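You operate a simulated robot arm through the tools that you are given. There is no shell and no other tool.

Carry out the task below with a simulated two-armed robot. There is one attempt and no reset: what you move stays moved.

JOB
Take the filler card and leave it on top of the brown carton on the top of the grey tool cabinet. Put one of the orange cards from the top of the grey tool cabinet on the shelf under the small parts bench. Put the 130 head tube from the top of the grey tool cabinet on the mill end of the tube bench and the 110 head tube on the middle of the mill table. Take the lug on the top of the grey tool cabinet and put it away on the top of the steel table. Close the rejects drawer. Put the green bin from the top of the grey tool cabinet on the shelf under the small parts bench. Any order will do. Set down upright: lug.

Only the result counts: the job must be done as asked and must still hold three seconds after the hand-in. Knocking over, shifting, dropping, spilling or breaking anything else fails it.

ROBOT AND FRAMES
Two 7-joint arms with fingered hands on one trunk, on a base that moves. Base frame: it is fixed to the floor where the robot stands at the start and does not move with it; the origin is under the middle of the robot, x ahead of it, y to its left, z up. Units: mm, degrees, N and s.
The left shoulder is at the start at [80, 198, 1440], the right one opposite. With the tool pointing down near the work surface each hand reaches from about 100 to 740 mm from the robot's upright axis, wherever it stands, measured 20 degrees to its own side. Places, roughly: carton [500, -500, 750]; filler card [750, 0, 750]; green bin (12x17x8 cm) [700, -600, 900]; head tube [750, -250, 1000]; lug [500, 0, 750]; middle of the mill table [200, 1900, 1100]; mill end of the tube bench [-3200, -2100, 900]; orange card [500, -250, 750]; rejects drawer [300, 300, 500]; shelf under the small parts bench [600, -1800, 300]; top of the steel table [-1400, 2000, 800]. Payload 4 kg a hand.
The tool frame of a hand sits at the grasp point between the pads (the TCP): z along the fingers, y along the line on which they close. The tips reach 26 mm beyond it. The gripper opens to 132 mm; its body begins 73 mm behind the TCP. The gripper is a hand of 4 fingers: y runs from the thumb to the fingers, the wrist lies at [0, 0, -239] in the tool frame, and closing takes about 1.5 s.
Orientation is told as [roll, pitch, yaw] about the base's x, y, z axes, in that order, counted from this pose: with the fingers straight down and closing along the base's y, the tool's x points along the base's -x, its y along +y and its z along -z.

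CONTROLS
- The arms move only by the tool nudge_tool. It takes "left_moves", "right_moves" or both (then of equal length, played together; a hand with none holds still); each is one flat list of numbers, 6 for each row, row after row: the shift along the tool's x, y, z in cm, then the turn, a rotation vector about the tool's x, y, z in degrees. In form: [x, y, z, rx, ry, rz, x, y, z, rx, ry, rz, ...]. A call has 1 to 20 rows; each row shifts and turns the commanded pose from where the row before left it, along the tool's axes as they then stand. "left_gripper" and "right_gripper" are, for a hand that has rows, the closure in counts, from 0 (fully open) to 255 (shut), set as the call begins (left out, the last holds). A row lasts 0.2 s, in which the tool goes at most 50 mm and 8.6 degrees; a call with a longer step from one row to the next is refused whole, and so is a gripper value outside its range. Where a pose cannot be reached the arm comes as near as it can. A force on the tool above 40 N (or 10 N above the force at the start of the call, whichever is more), or a blocked arm, ends the call early, and 0.2 s more pass. The fingers move at their own pace (about 72 mm/s each) and stop on an object; they squeeze with about 23 N. The grip force told is the motor's: it shows also when the fingers shut on nothing. Time passes only in rows, and 0.2 s behind the last, so rows that do not move let the fingers close. It gives the time, the measured TCP pose, the force on the tool (base axes), the opening and the grip force at its end, in the units of the frame above (readings bear some noise), with the torque about the TCP (base axes, N m) and any sound that the robot's microphone picked up.
- Cameras (640 x 400 px; columns grow to the right, rows downward): "scene" is now at [96.8, -10.9, 1601.7]; the picture's right is [-0.11, -0.99, 0.00], its down [-0.88, 0.10, -0.46] and it looks along [0.46, -0.05, -0.89] (base axes); focal length 266 px, centre (320, 200). "left" rides on the left gripper at [-68, 2, -97] in its tool frame; the picture's right is [-0.03, -1.00, 0.00], its down [0.82, -0.02, -0.58] and it looks along [0.58, -0.02, 0.82] (tool axes); focal length 270 px, centre (320, 200). "right" rides on the right gripper at [68, 2, -97] in its tool frame; the picture's right is [-0.02, 1.00, 0.00], its down [-0.82, -0.02, -0.58] and it looks along [-0.58, -0.01, 0.82] (tool axes); focal length 270 px, centre (320, 200). There is no depth. A picture from a camera that has moved, and an enlarged one, comes with that camera's place and axes in the base frame and with its lens. The place of the scene camera against the robot may be out by one fixed shift of up to 25 mm in any direction.
- get_image(camera): a new picture of that camera. It takes no simulated time.
- lift_body(by): slides the trunk up (or, below 0, down) by that many mm; the arms and the scene camera ride with it, the base frame stays. It gives what a move gives, with no picture.
- drive_base(legs): drives the robot by 1 to 6 legs, each [ahead, left, turn to the left] in mm, mm and degrees, along the robot's own axes; the way and the turn of a leg run together, so that a leg with both is an arc; at most 1500 mm and 180 degrees a leg. The arms and the cameras ride along, it lands a little off, and it stops where it bumps. It gives what a move gives.
- preshape(shape, hand): the hand has 4 fingers and takes this shape, open, in about a second: jaw (thumb against the fingers, like two jaws); tri (thumb and two fingers); tip (a fingertip pinch); poke (one finger out to press); point (the index stretched); flat (the hand flat); cup (the hand cupped); fist (a fist). The gripper value then closes the fingers along that shape, each until it touches; the sizes above hold for jaw. It gives what a move gives, with no picture.
- turn_head(pan, tilt): turns the head with the scene camera to pan (to the left, within 86 degrees either way) and tilt (down, from -29 to 69), counted from straight ahead of the robot. It gives what a move gives.
- zoom(camera, box): a new picture of the part [left, top, right, bottom] of that camera's present view, enlarged. It takes no simulated time.
- close_job(): hands the job in; it is judged then, once.

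Nothing tells you exact positions but the pictures and the camera data. Unless the task says otherwise, let go and move clear before handing in.

The tools are called after "Call:" by a JSON object that holds its "fn" and its "kwargs". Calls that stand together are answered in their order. nudge_tool: Moves the arms, as the interface text tells. Its arguments: {"type":"object","properties":{"left_moves":{"type":"array","items":{"type":"number"}},"left_gripper":{"type":"number"},"right_moves":{"type":"array","items":{"type":"number"}},"right_gripper":{"type":"number"}},"required":[]} The other tools are called the same way: lift_body (by) moves the trunk up or down; preshape (shape, hand) gives the hand a shape; drive_base (legs) drives the base; turn_head (pan, tilt) turns the head that bears the scene camera; get_image (camera) takes a picture; zoom (camera, box) takes an enlarged picture of a part of a camera's view; close_job () hands the job in.

At the start:

```text
time: 0.0
left_position: [593.4, 118.1, 1150.9]
left_orientation: [0.0, 0.1, 0.0]
left_ft_force: [-0.4, -0.3, 0.6]
left_torque: [0.02, 0.01, -0.01]
left_grip_width: 131.8
left_grasp_force: 0.0
left_shape: jaw
right_position: [388.3, -320.5, 1057.8]
right_orientation: [-3.4, -8.3, 0.3]
right_ft_force: [-0.1, -0.3, 1.0]
right_torque: [0.02, 0.01, 0.01]
right_grip_width: 131.8
right_grasp_force: 0.1
right_shape: jaw
trunk travel left (down, up): [-738.0, 102.0]
robot x, y, heading: [-0.7, -1.9, -0.1]
head pan, tilt (commanded): [-6.2, 62.6]
```

scene: 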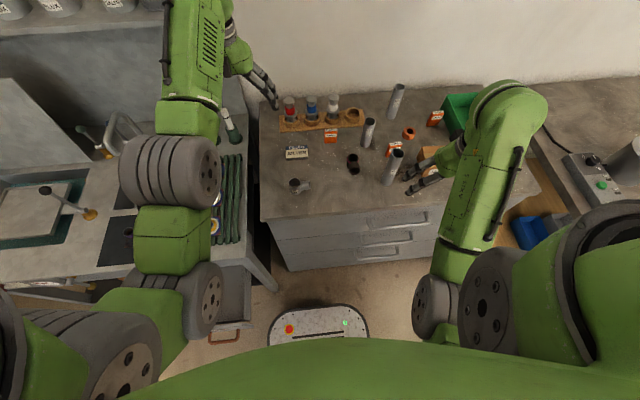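
right: 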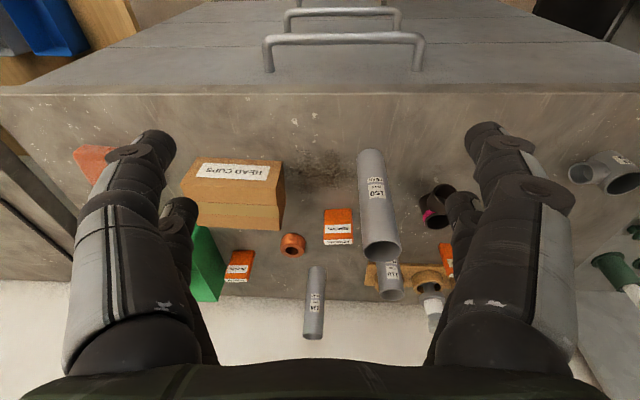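
left: 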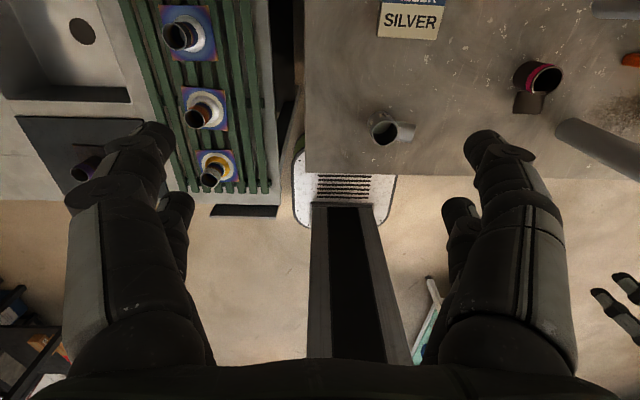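

I see the grey tool cabinet ahead with tubes, cards, a carton and a green bin on top. I will look closer at the scene before moving anything.

Call:
{"fn": "zoom", "kwargs": {"camera": "scene", "box": [240, 70, 400, 170]}}

Call:
{"fn": "zoom", "kwargs": {"camera": "scene", "box": [340, 70, 500, 170]}}

Call:
{"fn": "zoom", "kwargs": {"camera": "scene", "box": [240, 140, 400, 240]}}

Call:
{"fn": "zoom", "kwargs": {"camera": "right", "box": [160, 100, 480, 300]}}

Call:
{"fn": "zoom", "kwargs": {"camera": "right", "box": [320, 100, 640, 340]}}

Call:
{"fn": "zoom", "kwargs": {"camera": "left", "box": [300, 0, 640, 200]}}

```text
4.00 times, centred on (320, 120) of scene
camera zoom: at [96.8, -10.9, 1601.7], right [-0.11, -0.99, 0.0], down [-0.88, 0.1, -0.46], along [0.46, -0.05, -0.89], focal length 1065 px, centre (320, 520)
```

zoom: 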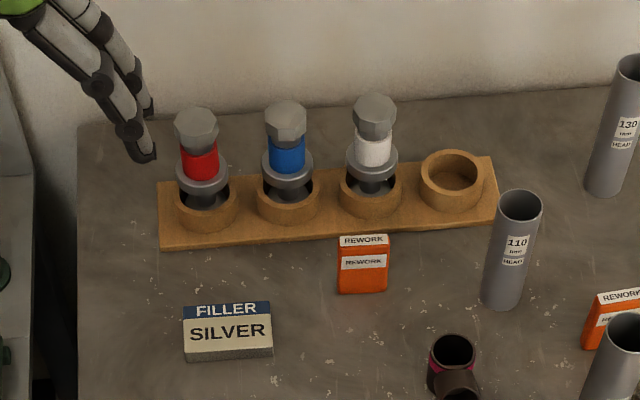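

```text
4.00 times, centred on (420, 120) of scene
camera zoom: at [96.8, -10.9, 1601.7], right [-0.11, -0.99, 0.0], down [-0.88, 0.1, -0.46], along [0.46, -0.05, -0.89], focal length 1065 px, centre (-80, 520)
```

zoom: 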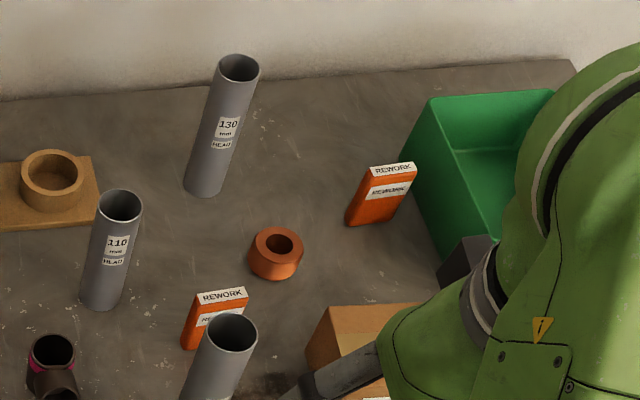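

```text
4.00 times, centred on (320, 190) of scene
camera zoom: at [96.8, -10.9, 1601.7], right [-0.11, -0.99, 0.0], down [-0.88, 0.1, -0.46], along [0.46, -0.05, -0.89], focal length 1065 px, centre (320, 240)
```

zoom: 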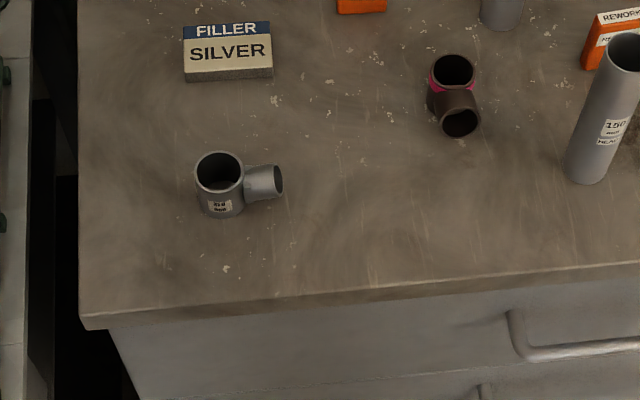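

```text
2.00 times, centred on (320, 200) of right
camera zoom: at [306.1, -314.8, 1144.1], right [0.03, 1.0, -0.05], down [0.72, 0.02, 0.69], along [0.69, -0.06, -0.72], focal length 541 px, centre (320, 200)
```

zoom: 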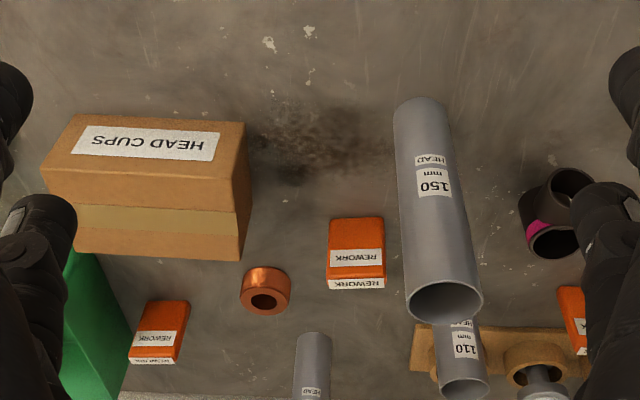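

```text
1.67 times, centred on (480, 220) of right
camera zoom: at [306.1, -314.8, 1144.1], right [0.03, 1.0, -0.05], down [0.72, 0.02, 0.69], along [0.69, -0.06, -0.72], focal length 450 px, centre (53, 167)
```

zoom: 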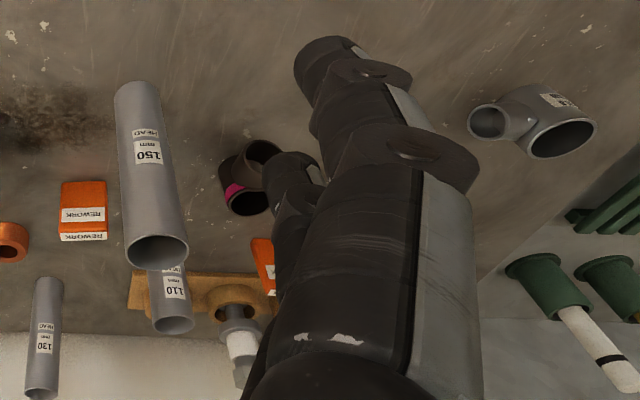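

```text
1.88 times, centred on (470, 100) of left
camera zoom: at [662.1, 120.7, 1246.5], right [0.03, -1.0, 0.0], down [-0.82, -0.02, 0.58], along [-0.58, -0.02, -0.82], focal length 509 px, centre (38, 388)
```

zoom: 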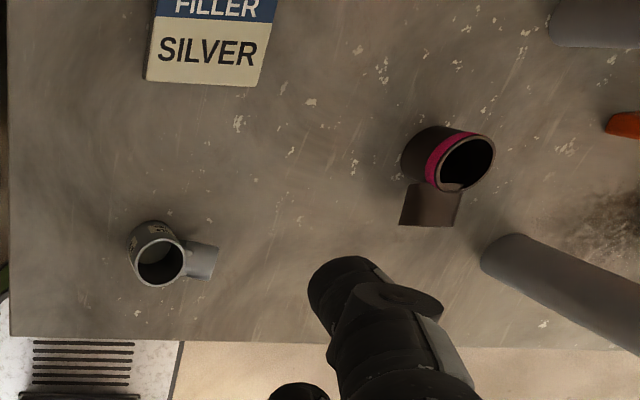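

I see two lug-like sockets (a grey one in front-left and a dark one with a pink band), three head tubes, orange cards, carton and green bin. I'll look around with the head to know the room.

Call:
{"fn": "turn_head", "kwargs": {"pan": 0, "tilt": 25}}

Call:
{"fn": "get_image", "kwargs": {"camera": "scene"}}

Call:
{"fn": "turn_head", "kwargs": {"pan": 50, "tilt": 30}}

Call:
{"fn": "get_image", "kwargs": {"camera": "scene"}}

Call:
{"fn": "turn_head", "kwargs": {"pan": 86, "tilt": 20}}

Call:
{"fn": "get_image", "kwargs": {"camera": "scene"}}

Call:
{"fn": "turn_head", "kwargs": {"pan": -50, "tilt": 30}}

Call:
{"fn": "get_image", "kwargs": {"camera": "scene"}}

Call:
{"fn": "turn_head", "kwargs": {"pan": -86, "tilt": 20}}

Call:
{"fn": "get_image", "kwargs": {"camera": "scene"}}

```text
time: 1.0
left_position: [593.7, 119.0, 1144.9]
left_orientation: [0.0, 0.0, 0.0]
left_ft_force: [-0.6, -0.1, 1.1]
left_torque: [0.0, 0.0, -0.03]
left_grip_width: 132.0
left_grasp_force: 0.1
left_shape: jaw
right_position: [390.5, -321.9, 1055.3]
right_orientation: [-3.4, -8.6, 0.6]
right_ft_force: [0.6, -0.2, -0.4]
right_torque: [0.0, -0.02, -0.05]
right_grip_width: 131.8
right_grasp_force: 0.0
right_shape: jaw
trunk travel left (down, up): [-738.0, 102.0]
robot x, y, heading: [0.5, -1.0, 0.0]
head pan, tilt (commanded): [0.0, 25.0]
```

```text
taken
camera scene: at [125.6, -4.2, 1649.7], right [0.0, -1.0, 0.0], down [-0.42, 0.0, -0.91], along [0.91, 0.0, -0.42], focal length 266 px, centre (320, 200)
```

scene: 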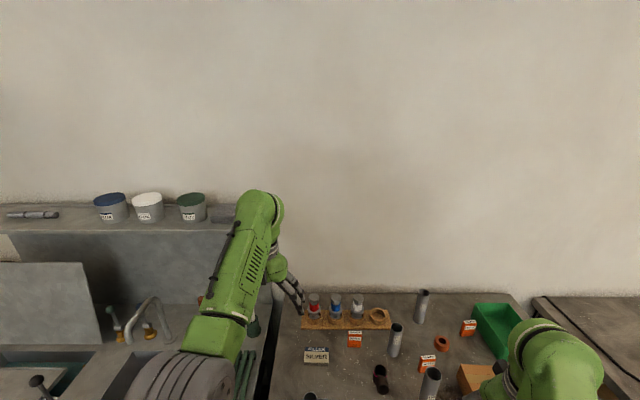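

```text
time: 2.2
left_position: [595.0, 117.8, 1141.3]
left_orientation: [0.0, 0.0, 0.1]
left_ft_force: [-0.7, 0.2, -1.4]
left_torque: [0.02, 0.02, 0.03]
left_grip_width: 131.6
left_grasp_force: 0.1
left_shape: jaw
right_position: [391.7, -322.7, 1053.2]
right_orientation: [-3.7, -9.0, 0.4]
right_ft_force: [-2.0, 0.0, -0.5]
right_torque: [0.01, 0.0, -0.03]
right_grip_width: 132.2
right_grasp_force: 0.0
right_shape: jaw
trunk travel left (down, up): [-738.0, 102.0]
robot x, y, heading: [-4.2, 1.0, 0.3]
head pan, tilt (commanded): [50.0, 30.0]
```

```text
taken
camera scene: at [91.7, 65.0, 1637.6], right [0.77, -0.64, 0.0], down [-0.32, -0.38, -0.87], along [0.56, 0.66, -0.5], focal length 266 px, centre (320, 200)
```

scene: 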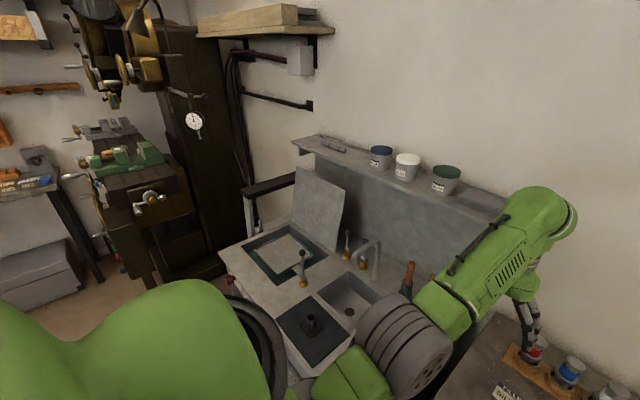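

```text
time: 3.2
left_position: [593.1, 118.6, 1139.3]
left_orientation: [0.0, 0.0, 0.0]
left_ft_force: [-0.3, -0.5, 0.2]
left_torque: [0.02, -0.02, 0.0]
left_grip_width: 131.6
left_grasp_force: 0.1
left_shape: jaw
right_position: [391.8, -322.9, 1051.7]
right_orientation: [-3.8, -9.2, 0.5]
right_ft_force: [0.6, 0.4, -0.2]
right_torque: [-0.01, 0.0, -0.01]
right_grip_width: 132.0
right_grasp_force: 0.1
right_shape: jaw
trunk travel left (down, up): [-738.0, 102.0]
robot x, y, heading: [0.8, -2.5, 0.1]
head pan, tilt (commanded): [85.9, 20.0]
```

```text
taken
camera scene: at [40.2, 88.7, 1651.3], right [1.0, -0.07, 0.0], down [-0.02, -0.34, -0.94], along [0.07, 0.94, -0.34], focal length 266 px, centre (320, 200)
```

scene: 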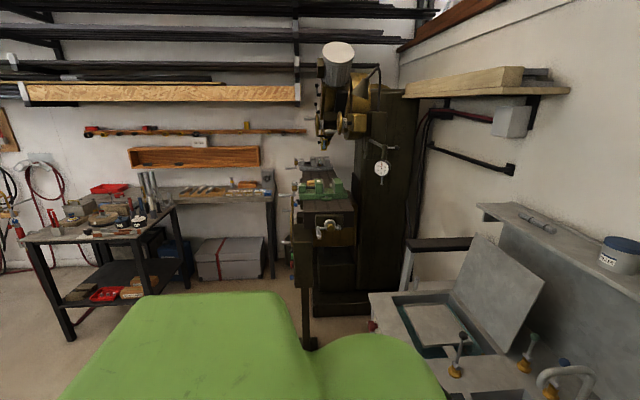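

```text
time: 5.4
left_position: [594.7, 119.5, 1140.4]
left_orientation: [0.0, 0.0, 0.0]
left_ft_force: [0.3, 0.1, 0.5]
left_torque: [-0.01, 0.01, 0.02]
left_grip_width: 131.7
left_grasp_force: 0.1
left_shape: jaw
right_position: [392.9, -323.7, 1054.3]
right_orientation: [-3.8, -9.5, 0.4]
right_ft_force: [0.4, 0.0, -0.2]
right_torque: [0.02, -0.01, -0.02]
right_grip_width: 131.7
right_grasp_force: 0.1
right_shape: jaw
trunk travel left (down, up): [-738.0, 102.0]
robot x, y, heading: [-0.8, 2.3, 0.1]
head pan, tilt (commanded): [-50.0, 30.0]
```

```text
taken
camera scene: at [91.7, -73.4, 1635.6], right [-0.77, -0.64, 0.0], down [-0.32, 0.38, -0.87], along [0.56, -0.66, -0.5], focal length 266 px, centre (320, 200)
```

scene: 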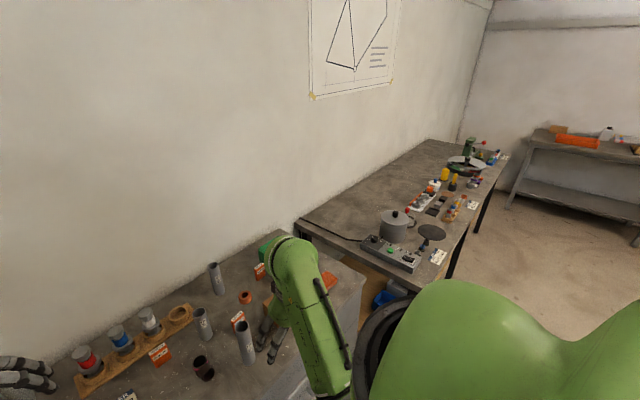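

```text
time: 6.4
left_position: [594.3, 119.7, 1139.3]
left_orientation: [0.0, -0.1, 0.1]
left_ft_force: [-0.2, 0.2, -0.6]
left_torque: [-0.04, -0.01, 0.01]
left_grip_width: 131.8
left_grasp_force: 0.1
left_shape: jaw
right_position: [394.2, -322.1, 1054.0]
right_orientation: [-3.8, -9.4, 0.6]
right_ft_force: [-0.2, 0.3, -0.3]
right_torque: [-0.01, 0.03, 0.0]
right_grip_width: 132.1
right_grasp_force: 0.0
right_shape: jaw
trunk travel left (down, up): [-738.0, 102.0]
robot x, y, heading: [-2.6, -1.2, -0.1]
head pan, tilt (commanded): [-85.9, 20.0]
```

```text
taken
camera scene: at [40.2, -97.0, 1651.9], right [-1.0, -0.07, 0.0], down [-0.02, 0.34, -0.94], along [0.07, -0.94, -0.34], focal length 266 px, centre (320, 200)
```

scene: 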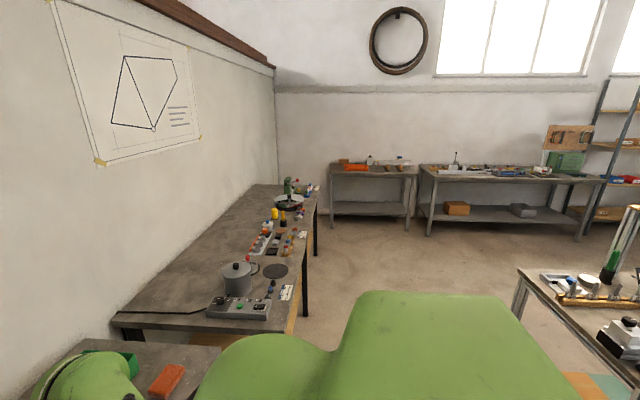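

The mill is off to the left past a sink bench, and a long bench runs along the wall to the right. I'll zoom on these areas and inspect the lugs and under-bench regions.

Call:
{"fn": "zoom", "kwargs": {"camera": "scene", "box": [100, 150, 420, 350]}}

Call:
{"fn": "zoom", "kwargs": {"camera": "scene", "box": [320, 120, 640, 320]}}

Call:
{"fn": "turn_head", "kwargs": {"pan": -60, "tilt": 50}}

Call:
{"fn": "get_image", "kwargs": {"camera": "scene"}}

Call:
{"fn": "turn_head", "kwargs": {"pan": 45, "tilt": 60}}

Call:
{"fn": "get_image", "kwargs": {"camera": "scene"}}

Call:
{"fn": "turn_head", "kwargs": {"pan": 70, "tilt": 69}}

Call:
{"fn": "get_image", "kwargs": {"camera": "scene"}}

```text
2.00 times, centred on (260, 250) of scene
camera zoom: at [40.2, -97.0, 1651.9], right [-1.0, -0.07, 0.0], down [-0.02, 0.34, -0.94], along [0.07, -0.94, -0.34], focal length 533 px, centre (440, 100)
```

zoom: 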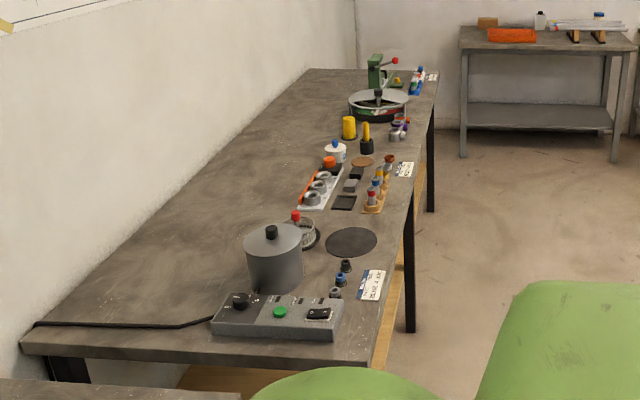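

```text
2.00 times, centred on (480, 220) of scene
camera zoom: at [40.2, -97.0, 1651.9], right [-1.0, -0.07, 0.0], down [-0.02, 0.34, -0.94], along [0.07, -0.94, -0.34], focal length 533 px, centre (0, 160)
```

zoom: 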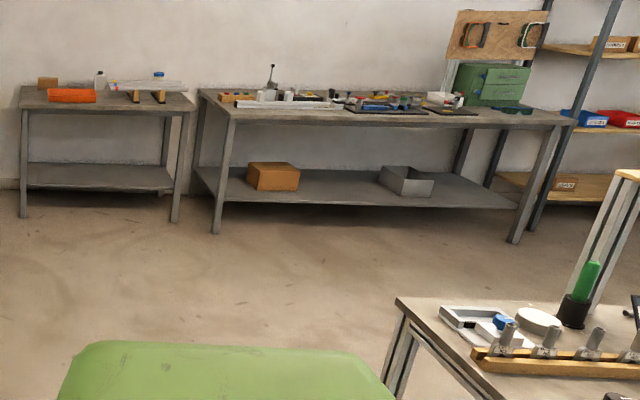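

```text
time: 7.4
left_position: [594.1, 118.9, 1140.7]
left_orientation: [0.0, 0.0, 0.0]
left_ft_force: [-0.4, 0.5, -0.4]
left_torque: [0.01, -0.03, -0.06]
left_grip_width: 131.7
left_grasp_force: 0.1
left_shape: jaw
right_position: [392.2, -322.4, 1054.6]
right_orientation: [-3.7, -9.4, 0.5]
right_ft_force: [0.2, 0.1, -0.1]
right_torque: [-0.01, 0.02, 0.01]
right_grip_width: 131.8
right_grasp_force: 0.1
right_shape: jaw
trunk travel left (down, up): [-738.0, 102.0]
robot x, y, heading: [1.8, -3.4, 0.3]
head pan, tilt (commanded): [-60.0, 50.0]
```

```text
taken
camera scene: at [71.9, -70.9, 1606.4], right [-0.87, -0.5, 0.0], down [-0.38, 0.66, -0.64], along [0.32, -0.56, -0.77], focal length 266 px, centre (320, 200)
```

scene: 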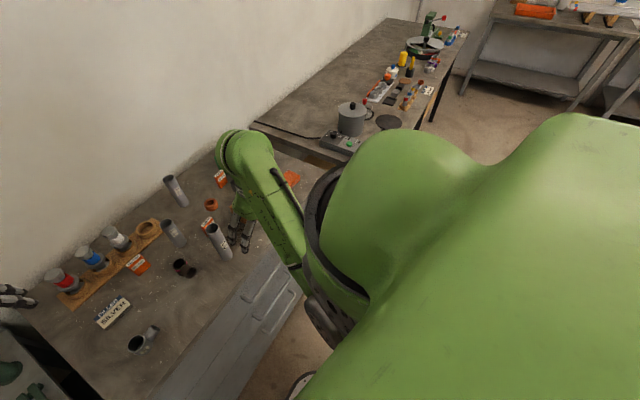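

```text
time: 9.2
left_position: [594.3, 118.8, 1139.9]
left_orientation: [0.0, 0.0, 0.0]
left_ft_force: [-0.4, 0.0, -0.2]
left_torque: [-0.01, -0.02, -0.02]
left_grip_width: 131.8
left_grasp_force: 0.1
left_shape: jaw
right_position: [393.5, -324.5, 1053.8]
right_orientation: [-3.8, -9.4, 0.6]
right_ft_force: [0.3, 0.4, 0.0]
right_torque: [-0.01, 0.0, -0.03]
right_grip_width: 131.8
right_grasp_force: 0.1
right_shape: jaw
trunk travel left (down, up): [-738.0, 102.0]
robot x, y, heading: [2.2, -3.8, -0.1]
head pan, tilt (commanded): [45.0, 60.0]
```

```text
taken
camera scene: at [80.7, 43.0, 1593.8], right [0.71, -0.71, 0.0], down [-0.61, -0.61, -0.5], along [0.35, 0.35, -0.87], focal length 266 px, centre (320, 200)
```

scene: 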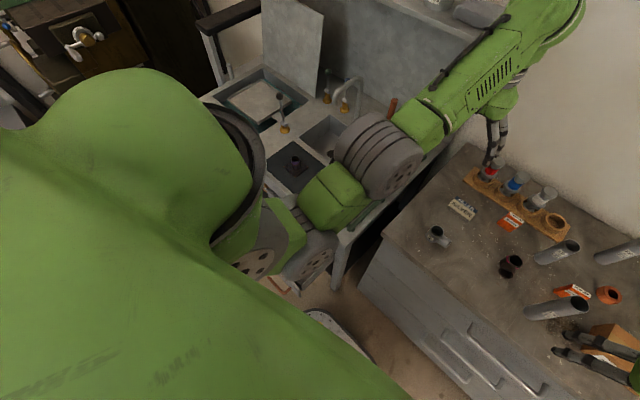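

```text
time: 10.1
left_position: [594.2, 118.5, 1139.5]
left_orientation: [0.0, 0.1, -0.1]
left_ft_force: [-0.7, -0.1, 0.9]
left_torque: [-0.04, -0.02, 0.0]
left_grip_width: 132.1
left_grasp_force: 0.0
left_shape: jaw
right_position: [393.2, -323.2, 1053.8]
right_orientation: [-3.7, -9.4, 0.5]
right_ft_force: [-0.3, -0.1, 0.3]
right_torque: [-0.01, -0.01, 0.01]
right_grip_width: 132.2
right_grasp_force: 0.1
right_shape: jaw
trunk travel left (down, up): [-738.0, 102.0]
robot x, y, heading: [1.9, 2.4, -0.1]
head pan, tilt (commanded): [70.0, 68.8]
```

```text
taken
camera scene: at [52.7, 48.4, 1584.4], right [0.94, -0.34, 0.0], down [-0.32, -0.88, -0.36], along [0.12, 0.34, -0.93], focal length 266 px, centre (320, 200)
```

scene: 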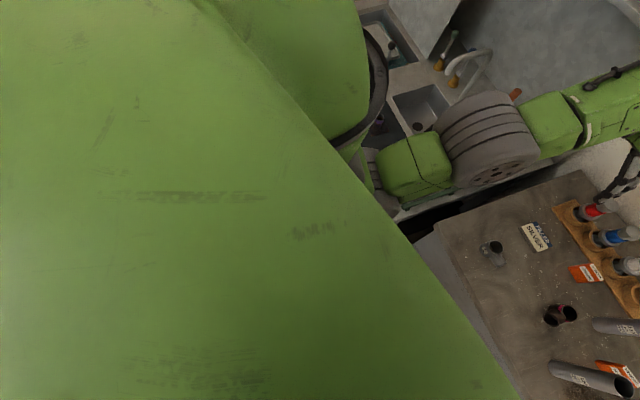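

The lug named in the job should be the grey socket near [525, 20] on the cabinet. Next I level the right hand, raise it and use its camera from two spots to triangulate the items.

Call:
{"fn": "nudge_tool", "kwargs": {"right_moves": [0, 0, -4, -1.9, 4.7, 0.2, 0, 0, -4, -1.9, 4.7, 0.2, 0, 0, -4, 0, 0, 0, 0, 0, -4, 0, 0, 0, 0, 0, 0, 0, 0, 0]}}

Call:
{"fn": "get_image", "kwargs": {"camera": "right"}}

Call:
{"fn": "get_image", "kwargs": {"camera": "left"}}

Call:
{"fn": "turn_head", "kwargs": {"pan": -10, "tilt": 50}}

Call:
{"fn": "get_image", "kwargs": {"camera": "scene"}}

```text
time: 11.3
left_position: [595.1, 119.0, 1139.3]
left_orientation: [0.0, 0.0, 0.0]
left_ft_force: [-0.7, -0.6, 0.1]
left_torque: [0.01, 0.01, 0.03]
left_grip_width: 131.8
left_grasp_force: 0.0
left_shape: jaw
right_position: [430.7, -337.8, 1017.1]
right_orientation: [0.4, 1.0, -0.1]
right_ft_force: [-0.3, 0.2, -0.8]
right_torque: [0.0, 0.0, 0.02]
right_grip_width: 131.9
right_grasp_force: 0.0
right_shape: jaw
right hand out of reach, approached as far as the arm can: row 1, 2, 3, 4
trunk travel left (down, up): [-738.0, 102.0]
robot x, y, heading: [-1.8, 4.8, -0.2]
head pan, tilt (commanded): [70.0, 68.8]
```

```text
taken
camera right: at [363.0, -336.9, 1115.3], right [0.03, 1.0, 0.01], down [0.83, -0.03, 0.56], along [0.56, -0.01, -0.83], focal length 270 px, centre (320, 200)
```

right: 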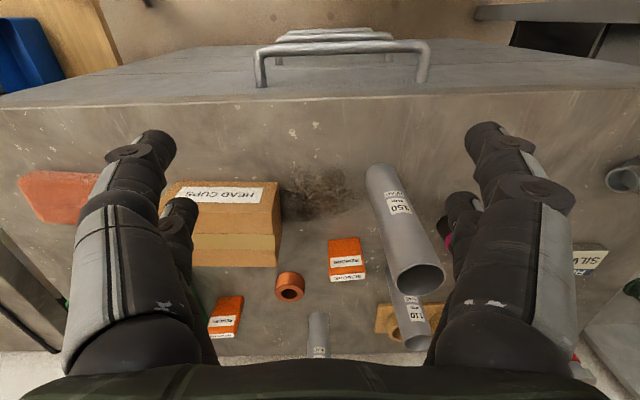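

```text
taken
camera left: at [662.5, 120.5, 1235.3], right [0.03, -1.0, 0.0], down [-0.82, -0.02, 0.58], along [-0.58, -0.02, -0.82], focal length 270 px, centre (320, 200)
```

left: 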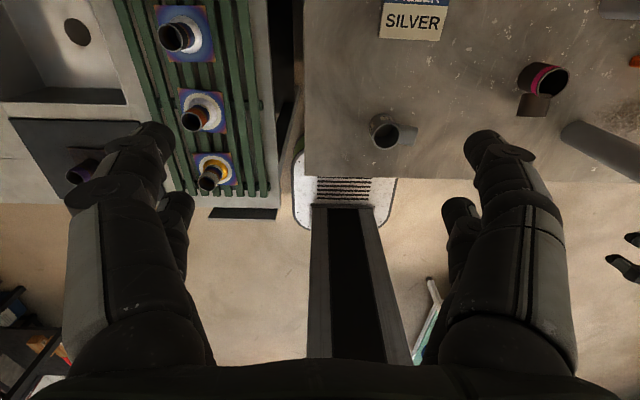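

```text
time: 12.8
left_position: [595.2, 117.9, 1141.4]
left_orientation: [0.1, 0.0, 0.0]
left_ft_force: [0.0, -0.5, -0.4]
left_torque: [0.0, 0.0, 0.01]
left_grip_width: 131.9
left_grasp_force: 0.1
left_shape: jaw
right_position: [429.3, -337.0, 1017.6]
right_orientation: [0.4, 1.0, 0.0]
right_ft_force: [-0.4, -0.6, 0.5]
right_torque: [-0.02, 0.01, 0.0]
right_grip_width: 131.8
right_grasp_force: 0.1
right_shape: jaw
trunk travel left (down, up): [-738.0, 102.0]
robot x, y, heading: [-1.0, 0.6, -0.2]
head pan, tilt (commanded): [-10.0, 50.0]
```

```text
taken
camera scene: at [109.3, -17.4, 1606.3], right [-0.17, -0.98, 0.0], down [-0.75, 0.13, -0.64], along [0.63, -0.11, -0.77], focal length 266 px, centre (320, 200)
```

scene: 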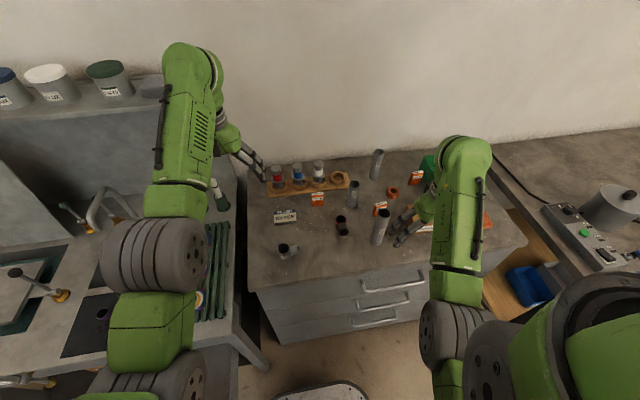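

The right arm cannot rise further by itself because it is folded, so I lift the trunk for clearance and for views.

Call:
{"fn": "lift_body", "kwargs": {"by": 100}}

Call:
{"fn": "get_image", "kwargs": {"camera": "right"}}

Call:
{"fn": "get_image", "kwargs": {"camera": "left"}}

Call:
{"fn": "get_image", "kwargs": {"camera": "scene"}}

```text
time: 14.2
left_position: [595.1, 118.7, 1239.4]
left_orientation: [0.0, 0.0, 0.0]
left_ft_force: [-0.2, -0.2, 0.7]
left_torque: [-0.02, -0.02, -0.03]
left_grip_width: 131.8
left_grasp_force: 0.1
left_shape: jaw
right_position: [431.0, -336.9, 1116.5]
right_orientation: [0.4, 1.0, -0.2]
right_ft_force: [-0.6, -0.6, 0.0]
right_torque: [0.02, 0.01, 0.0]
right_grip_width: 132.2
right_grasp_force: 0.2
right_shape: jaw
trunk travel left (down, up): [-838.0, 2.0]
robot x, y, heading: [0.4, -0.4, 0.1]
head pan, tilt (commanded): [-10.0, 50.0]
```

```text
taken
camera right: at [362.4, -336.6, 1215.4], right [0.03, 1.0, 0.01], down [0.83, -0.03, 0.56], along [0.56, -0.01, -0.83], focal length 270 px, centre (320, 200)
```

right: 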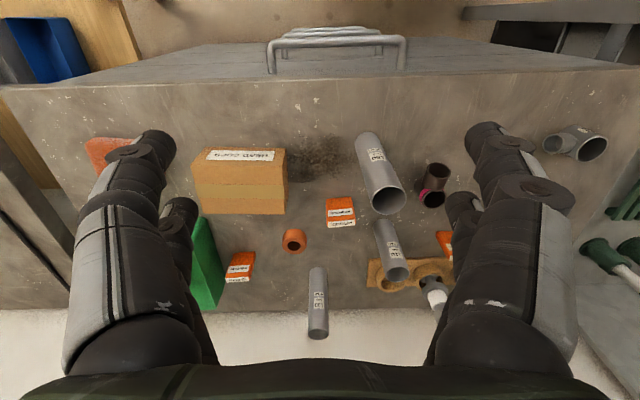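

```text
taken
camera left: at [662.0, 120.7, 1335.5], right [0.03, -1.0, 0.0], down [-0.82, -0.02, 0.58], along [-0.58, -0.02, -0.82], focal length 270 px, centre (320, 200)
```

left: 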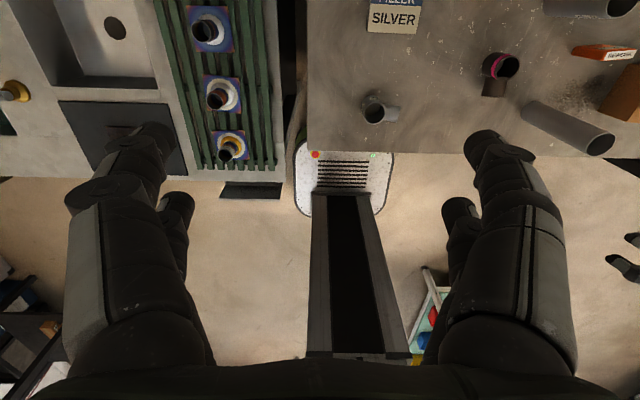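

```text
taken
camera scene: at [109.3, -17.5, 1706.3], right [-0.17, -0.98, 0.0], down [-0.75, 0.13, -0.64], along [0.63, -0.11, -0.77], focal length 266 px, centre (320, 200)
```

scene: 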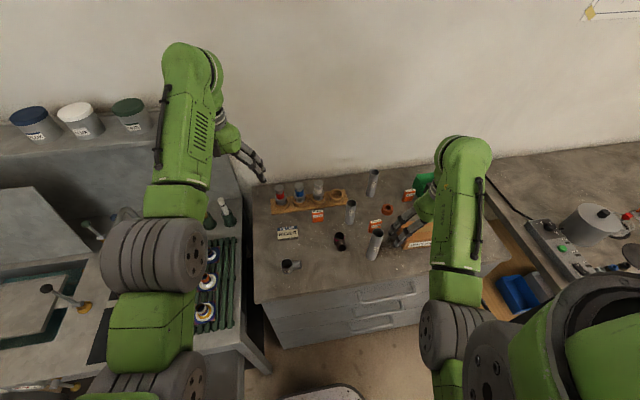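

Trunk is up; now I slide the right hand left for a second viewpoint to triangulate with a wide baseline.

Call:
{"fn": "zoom", "kwargs": {"camera": "right", "box": [180, 120, 500, 340]}}

Call:
{"fn": "nudge_tool", "kwargs": {"right_moves": [0, 4.5, 0, 0, 0, 0, 0, 4.5, 0, 0, 0, 0, 0, 4.5, 0, 0, 0, 0, 0, 4.5, 0, 0, 0, 0, 0, 0, 0, 0, 0, 0]}}

Call:
{"fn": "get_image", "kwargs": {"camera": "right"}}

Call:
{"fn": "zoom", "kwargs": {"camera": "right", "box": [180, 120, 500, 340]}}

```text
1.82 times, centred on (340, 230) of right
camera zoom: at [362.4, -336.6, 1215.4], right [0.03, 1.0, 0.01], down [0.83, -0.03, 0.56], along [0.56, -0.01, -0.83], focal length 491 px, centre (284, 146)
```

zoom: 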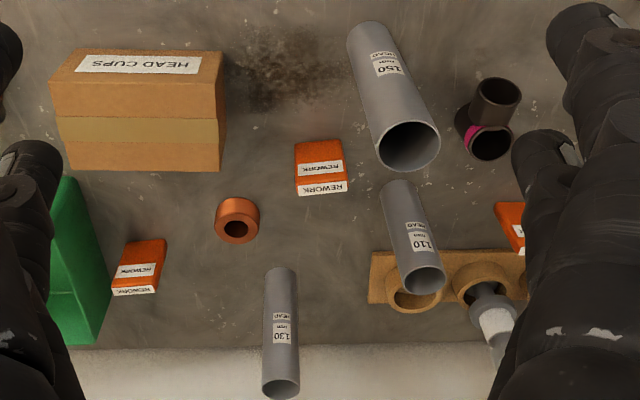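

```text
time: 15.4
left_position: [594.7, 118.1, 1240.0]
left_orientation: [-0.1, -0.1, 0.0]
left_ft_force: [-0.3, 0.1, -0.3]
left_torque: [0.03, 0.0, 0.01]
left_grip_width: 131.9
left_grasp_force: 0.1
left_shape: jaw
right_position: [432.3, -155.9, 1108.5]
right_orientation: [0.4, 0.9, -0.2]
right_ft_force: [0.1, -0.3, -1.3]
right_torque: [0.03, 0.01, 0.0]
right_grip_width: 131.7
right_grasp_force: 0.1
right_shape: jaw
right hand out of reach, approached as far as the arm can: row 1, 2
trunk travel left (down, up): [-838.0, 2.0]
robot x, y, heading: [3.8, 0.3, -0.1]
head pan, tilt (commanded): [-10.0, 50.0]
```

```text
taken
camera right: at [365.5, -156.4, 1207.4], right [0.03, 1.0, 0.01], down [0.82, -0.03, 0.57], along [0.57, -0.01, -0.82], focal length 270 px, centre (320, 200)
```

right: 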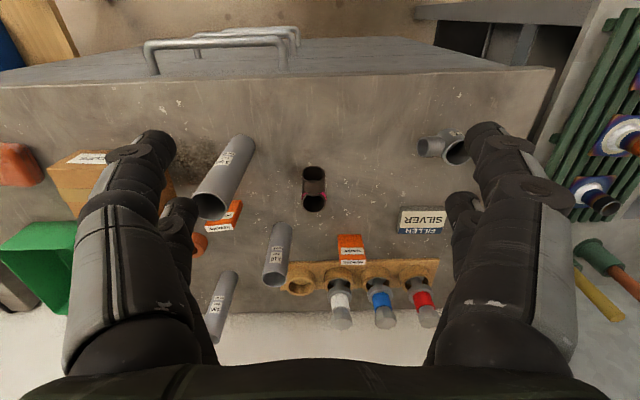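

```text
1.82 times, centred on (340, 230) of right
camera zoom: at [365.5, -156.4, 1207.4], right [0.03, 1.0, 0.01], down [0.82, -0.03, 0.57], along [0.57, -0.01, -0.82], focal length 491 px, centre (284, 146)
```

zoom: 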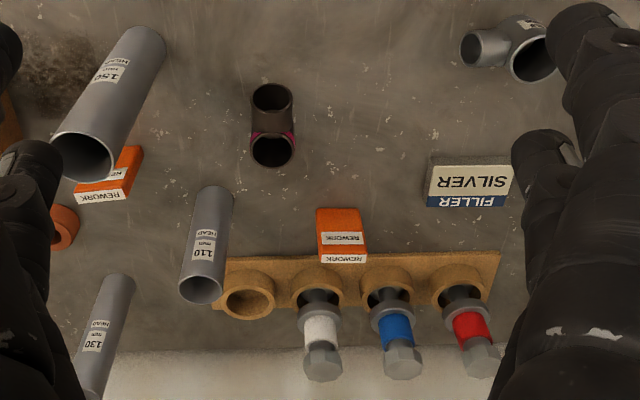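

I triangulate the cabinet top at z≈836, the 110 tube at about (681,-230), and the 130 tube at about (798,-350). Now I zoom on the filler card, lug and carton for details.

Call:
{"fn": "zoom", "kwargs": {"camera": "right", "box": [380, 120, 500, 250]}}

Call:
{"fn": "zoom", "kwargs": {"camera": "left", "box": [340, 0, 500, 150]}}

Call:
{"fn": "zoom", "kwargs": {"camera": "scene", "box": [240, 160, 400, 290]}}

Call:
{"fn": "zoom", "kwargs": {"camera": "left", "box": [140, 80, 320, 220]}}

```text
3.08 times, centred on (440, 185) of right
camera zoom: at [365.5, -156.4, 1207.4], right [0.03, 1.0, 0.01], down [0.82, -0.03, 0.57], along [0.57, -0.01, -0.82], focal length 832 px, centre (-49, 246)
```

zoom: 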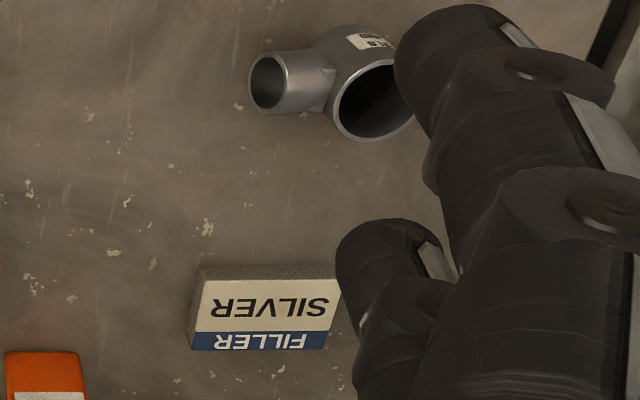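

```text
2.67 times, centred on (420, 75) of left
camera zoom: at [661.9, 121.0, 1335.7], right [0.03, -1.0, 0.0], down [-0.82, -0.02, 0.58], along [-0.58, -0.02, -0.82], focal length 721 px, centre (53, 533)
```

zoom: 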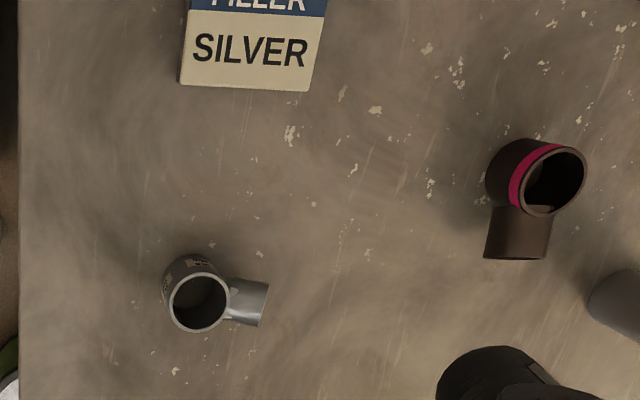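

```text
3.08 times, centred on (320, 225) of scene
camera zoom: at [109.1, -17.1, 1706.3], right [-0.17, -0.98, 0.0], down [-0.75, 0.13, -0.64], along [0.63, -0.11, -0.77], focal length 819 px, centre (320, 123)
```

zoom: 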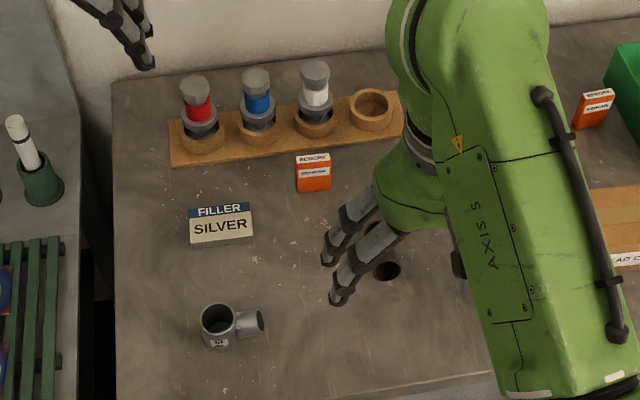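

```text
2.86 times, centred on (230, 150) of left
camera zoom: at [661.9, 121.0, 1335.7], right [0.03, -1.0, 0.0], down [-0.82, -0.02, 0.58], along [-0.58, -0.02, -0.82], focal length 772 px, centre (577, 343)
```

zoom: 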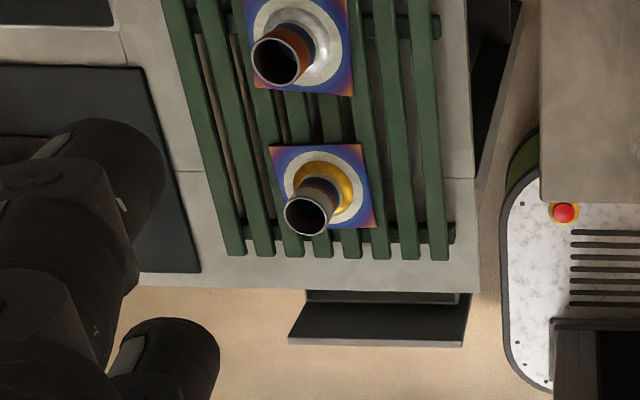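

The card is a flat box at about x 636–684, y −26–47 and the carton's top is about (561,-452) at z≈891. I move the left hand out of the way, then bring the right hand above the filler card.

Call:
{"fn": "nudge_tool", "kwargs": {"left_moves": [0, 4, 0, 0, 0, 0, 0, 4, 0, 0, 0, 0, 0, 4, 0, 0, 0, 0, 0, 4, 0, 0, 0, 0, 0, 0, 0, 0, 0, 0, 0, 0, 0, 0, 0, 0, 0, 0, 0, 0, 0, 0, 0, 0, 0, 0, 0, 0, 0, 0, 0, 0, 0, 0, 0, 0, 0, 0, 0, 0, 0, 0, 0, 0, 0, 0], "right_moves": [0, 0, 0, 0, 0, 0, 0, 0, 0, 0, 0, 0, 0, 0, 0, 0, 0, 0, 0, 0, 0, 0, 0, 0, -3.8, 2.75, 0, 0, 0, 0, -3.8, 2.75, 0, 0, 0, 0, -3.8, 2.75, 0, 0, 0, 0, -3.8, 2.75, 0, 0, 0, 0, -3.8, 2.75, 0, 0, 0, 0, -3.8, 2.75, 0, 0, 0, 0, 0, 0, 0, 0, 0, 0]}}

Call:
{"fn": "get_image", "kwargs": {"camera": "right"}}

Call:
{"fn": "get_image", "kwargs": {"camera": "scene"}}

```text
time: 17.8
left_position: [594.9, 279.6, 1239.6]
left_orientation: [-0.1, -0.1, 0.0]
left_ft_force: [-0.4, 0.4, 0.3]
left_torque: [-0.01, -0.03, -0.01]
left_grip_width: 131.9
left_grasp_force: 0.0
left_shape: jaw
right_position: [661.9, 7.1, 1104.7]
right_orientation: [0.5, 1.0, -0.2]
right_ft_force: [-0.7, 0.1, -0.1]
right_torque: [0.0, 0.02, 0.0]
right_grip_width: 131.9
right_grasp_force: 0.0
right_shape: jaw
trunk travel left (down, up): [-838.0, 2.0]
robot x, y, heading: [0.8, 0.5, 0.0]
head pan, tilt (commanded): [-10.0, 50.0]
```

```text
taken
camera right: at [594.8, 6.9, 1203.9], right [0.03, 1.0, 0.01], down [0.83, -0.03, 0.56], along [0.56, -0.01, -0.83], focal length 270 px, centre (320, 200)
```

right: 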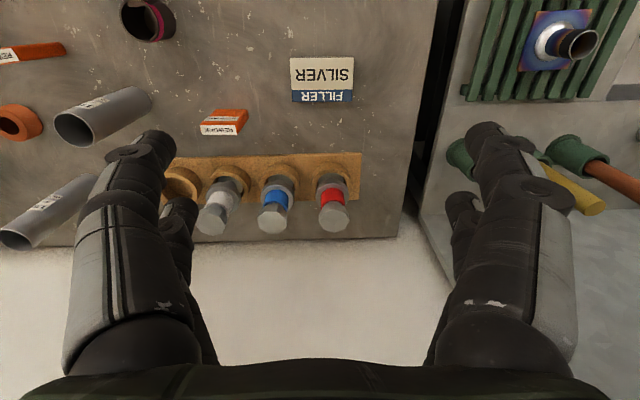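

```text
taken
camera scene: at [108.6, -17.4, 1706.4], right [-0.17, -0.98, 0.0], down [-0.75, 0.13, -0.64], along [0.63, -0.11, -0.77], focal length 266 px, centre (320, 200)
```

scene: 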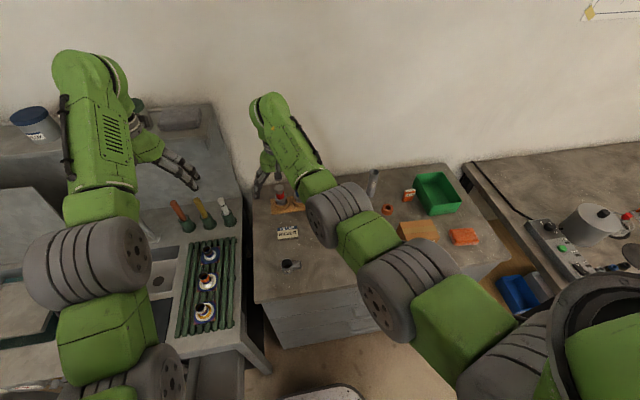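

The right hand is right above the filler card (centre ≈ (658,10)). I lower the trunk 100 mm to bring the table into easy reach, then descend with partly closed jaws.

Call:
{"fn": "lift_body", "kwargs": {"by": -100}}

Call:
{"fn": "nudge_tool", "kwargs": {"right_moves": [0.2, 0.3, 2.5, 0.5, -1.0, -0.2, 0, 0, 3, 0, 0, 0, 0, 0, 3, 0, 0, 0, 0, 0, 3, 0, 0, 0, 0, 0, 0, 0, 0, 0], "right_gripper": 55}}

Call:
{"fn": "get_image", "kwargs": {"camera": "right"}}

```text
time: 19.1
left_position: [594.5, 279.4, 1140.2]
left_orientation: [-0.1, -0.1, 0.0]
left_ft_force: [-0.1, 0.3, -0.2]
left_torque: [0.01, 0.0, 0.01]
left_grip_width: 131.8
left_grasp_force: 0.1
left_shape: jaw
right_position: [662.6, 5.7, 1006.6]
right_orientation: [0.4, 1.0, -0.2]
right_ft_force: [0.3, 1.4, 0.0]
right_torque: [0.02, -0.01, 0.0]
right_grip_width: 132.3
right_grasp_force: 0.0
right_shape: jaw
trunk travel left (down, up): [-738.0, 102.0]
robot x, y, heading: [-0.6, 0.4, 0.1]
head pan, tilt (commanded): [-10.0, 50.0]
```

```text
time: 20.3
left_position: [595.4, 278.7, 1138.9]
left_orientation: [0.1, 0.0, 0.0]
left_ft_force: [0.0, 0.7, -0.1]
left_torque: [-0.02, 0.03, 0.01]
left_grip_width: 131.8
left_grasp_force: 0.1
left_shape: jaw
right_position: [659.6, 9.2, 889.7]
right_orientation: [0.0, 0.0, -0.1]
right_ft_force: [-0.7, 0.0, 0.3]
right_torque: [0.01, -0.02, -0.02]
right_grip_width: 103.7
right_grasp_force: 0.1
right_shape: jaw
trunk travel left (down, up): [-738.0, 102.0]
robot x, y, heading: [-3.7, -0.6, -0.1]
head pan, tilt (commanded): [-10.0, 50.0]
```

```text
taken
camera right: at [590.8, 11.1, 987.0], right [0.03, 1.0, 0.0], down [0.82, -0.02, 0.58], along [0.58, -0.02, -0.82], focal length 270 px, centre (320, 200)
```

right: 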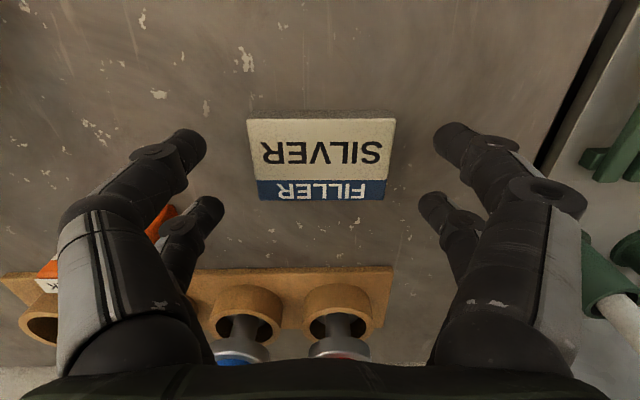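

The card is centred between the jaws. I descend the last 2.5 cm gently.

Call:
{"fn": "nudge_tool", "kwargs": {"right_moves": [0, 0, 1.0, 0, 0, 0, 0, 0, 0.8, 0, 0, 0, 0, 0, 0.5, 0, 0, 0, 0, 0, 0, 0, 0, 0]}}

Call:
{"fn": "get_image", "kwargs": {"camera": "right"}}

```text
time: 21.3
left_position: [595.6, 279.2, 1138.9]
left_orientation: [0.0, -0.1, 0.1]
left_ft_force: [0.4, -0.2, -0.5]
left_torque: [0.02, 0.03, 0.0]
left_grip_width: 132.0
left_grasp_force: 0.0
left_shape: jaw
right_position: [651.8, 6.4, 869.9]
right_orientation: [-0.1, 0.0, 0.0]
right_ft_force: [0.6, 0.2, 0.5]
right_torque: [0.02, -0.01, -0.01]
right_grip_width: 103.7
right_grasp_force: 0.0
right_shape: jaw
right hand out of reach, approached as far as the arm can: row 1, 2
trunk travel left (down, up): [-738.0, 102.0]
robot x, y, heading: [0.5, -2.7, 0.1]
head pan, tilt (commanded): [-10.0, 50.0]
```

```text
taken
camera right: at [583.2, 8.2, 967.2], right [0.03, 1.0, 0.0], down [0.82, -0.02, 0.58], along [0.58, -0.02, -0.82], focal length 270 px, centre (320, 200)
```

right: 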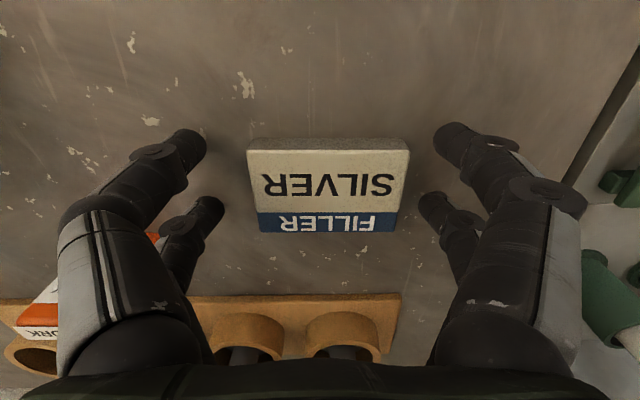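

The arm is at its reach limit here, so I raise the hand, lower the trunk by the same amount, and then finish the descent.

Call:
{"fn": "nudge_tool", "kwargs": {"right_moves": [0, 0, -4, 0, 0, 0, 0, 0, -4, 0, 0, 0, 0, 0, -4, 0, 0, 0, 0, 0, -2, 0, 0, 0, 0, 0, 0, 0, 0, 0]}}

Call:
{"fn": "lift_body", "kwargs": {"by": -120}}

Call:
{"fn": "get_image", "kwargs": {"camera": "left"}}

Call:
{"fn": "get_image", "kwargs": {"camera": "scene"}}

```text
time: 22.5
left_position: [595.2, 278.2, 1139.1]
left_orientation: [0.0, 0.0, 0.0]
left_ft_force: [-0.8, -0.8, 0.0]
left_torque: [-0.02, 0.0, -0.01]
left_grip_width: 131.8
left_grasp_force: 0.1
left_shape: jaw
right_position: [667.5, 12.8, 1006.5]
right_orientation: [0.0, 0.1, 0.0]
right_ft_force: [0.1, -0.5, -0.4]
right_torque: [0.0, 0.06, 0.04]
right_grip_width: 103.6
right_grasp_force: 0.0
right_shape: jaw
right hand out of reach, approached as far as the arm can: row 2, 3
trunk travel left (down, up): [-738.0, 102.0]
robot x, y, heading: [0.0, -0.5, -0.1]
head pan, tilt (commanded): [-10.0, 50.0]
```

```text
time: 24.0
left_position: [596.0, 279.4, 1020.5]
left_orientation: [0.1, 0.0, 0.0]
left_ft_force: [0.0, -0.7, -0.1]
left_torque: [-0.03, 0.01, -0.01]
left_grip_width: 132.0
left_grasp_force: 0.0
left_shape: jaw
right_position: [669.2, 13.1, 887.2]
right_orientation: [-0.1, 0.1, 0.0]
right_ft_force: [0.0, 0.2, 0.1]
right_torque: [0.0, -0.03, -0.02]
right_grip_width: 103.9
right_grasp_force: 0.1
right_shape: jaw
trunk travel left (down, up): [-618.0, 222.0]
robot x, y, heading: [0.1, -0.8, 0.2]
head pan, tilt (commanded): [-10.0, 50.0]
```

```text
taken
camera left: at [662.9, 280.9, 1115.7], right [0.03, -1.0, 0.0], down [-0.82, -0.02, 0.58], along [-0.58, -0.02, -0.82], focal length 270 px, centre (320, 200)
```

left: 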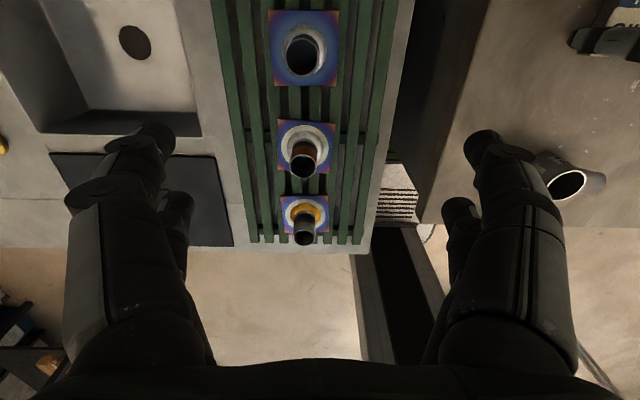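

```text
taken
camera scene: at [109.3, -17.4, 1486.4], right [-0.17, -0.98, 0.0], down [-0.75, 0.13, -0.64], along [0.63, -0.11, -0.77], focal length 266 px, centre (320, 200)
```

scene: 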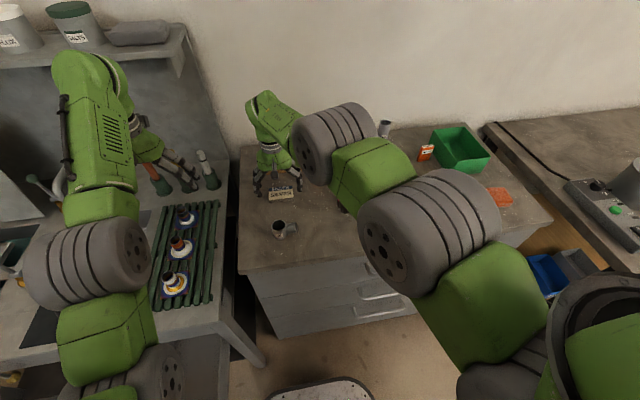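

The reach has improved. Now I centre on the card and descend the last bit.

Call:
{"fn": "nudge_tool", "kwargs": {"right_moves": [0.8, -0.4, 0.8, 0, 0, 0, 0, 0, 0.8, 0, 0, 0, 0, 0, 0.6, 0, 0, 0, 0, 0, 0, 0, 0, 0]}}

Call:
{"fn": "get_image", "kwargs": {"camera": "right"}}

```text
time: 25.0
left_position: [595.5, 278.5, 1021.0]
left_orientation: [0.0, -0.1, 0.0]
left_ft_force: [-0.3, -0.4, -0.1]
left_torque: [-0.01, 0.0, 0.0]
left_grip_width: 131.9
left_grasp_force: 0.1
left_shape: jaw
right_position: [668.0, 10.5, 865.9]
right_orientation: [0.0, -0.1, 0.0]
right_ft_force: [1.3, -0.8, 8.1]
right_torque: [0.29, -0.07, -0.03]
right_grip_width: 103.5
right_grasp_force: 0.3
right_shape: jaw
right hand out of reach, approached as far as the arm can: row 1
trunk travel left (down, up): [-618.0, 222.0]
robot x, y, heading: [-1.8, -0.9, -0.0]
head pan, tilt (commanded): [-10.0, 50.0]
```

```text
taken
camera right: at [598.7, 12.8, 963.0], right [0.03, 1.0, 0.0], down [0.81, -0.02, 0.58], along [0.58, -0.02, -0.82], focal length 270 px, centre (320, 200)
```

right: 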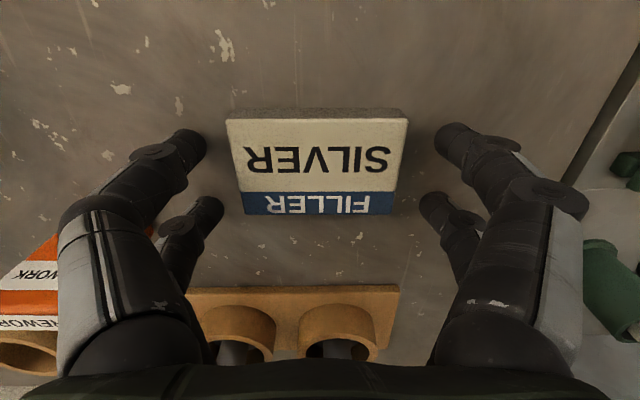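

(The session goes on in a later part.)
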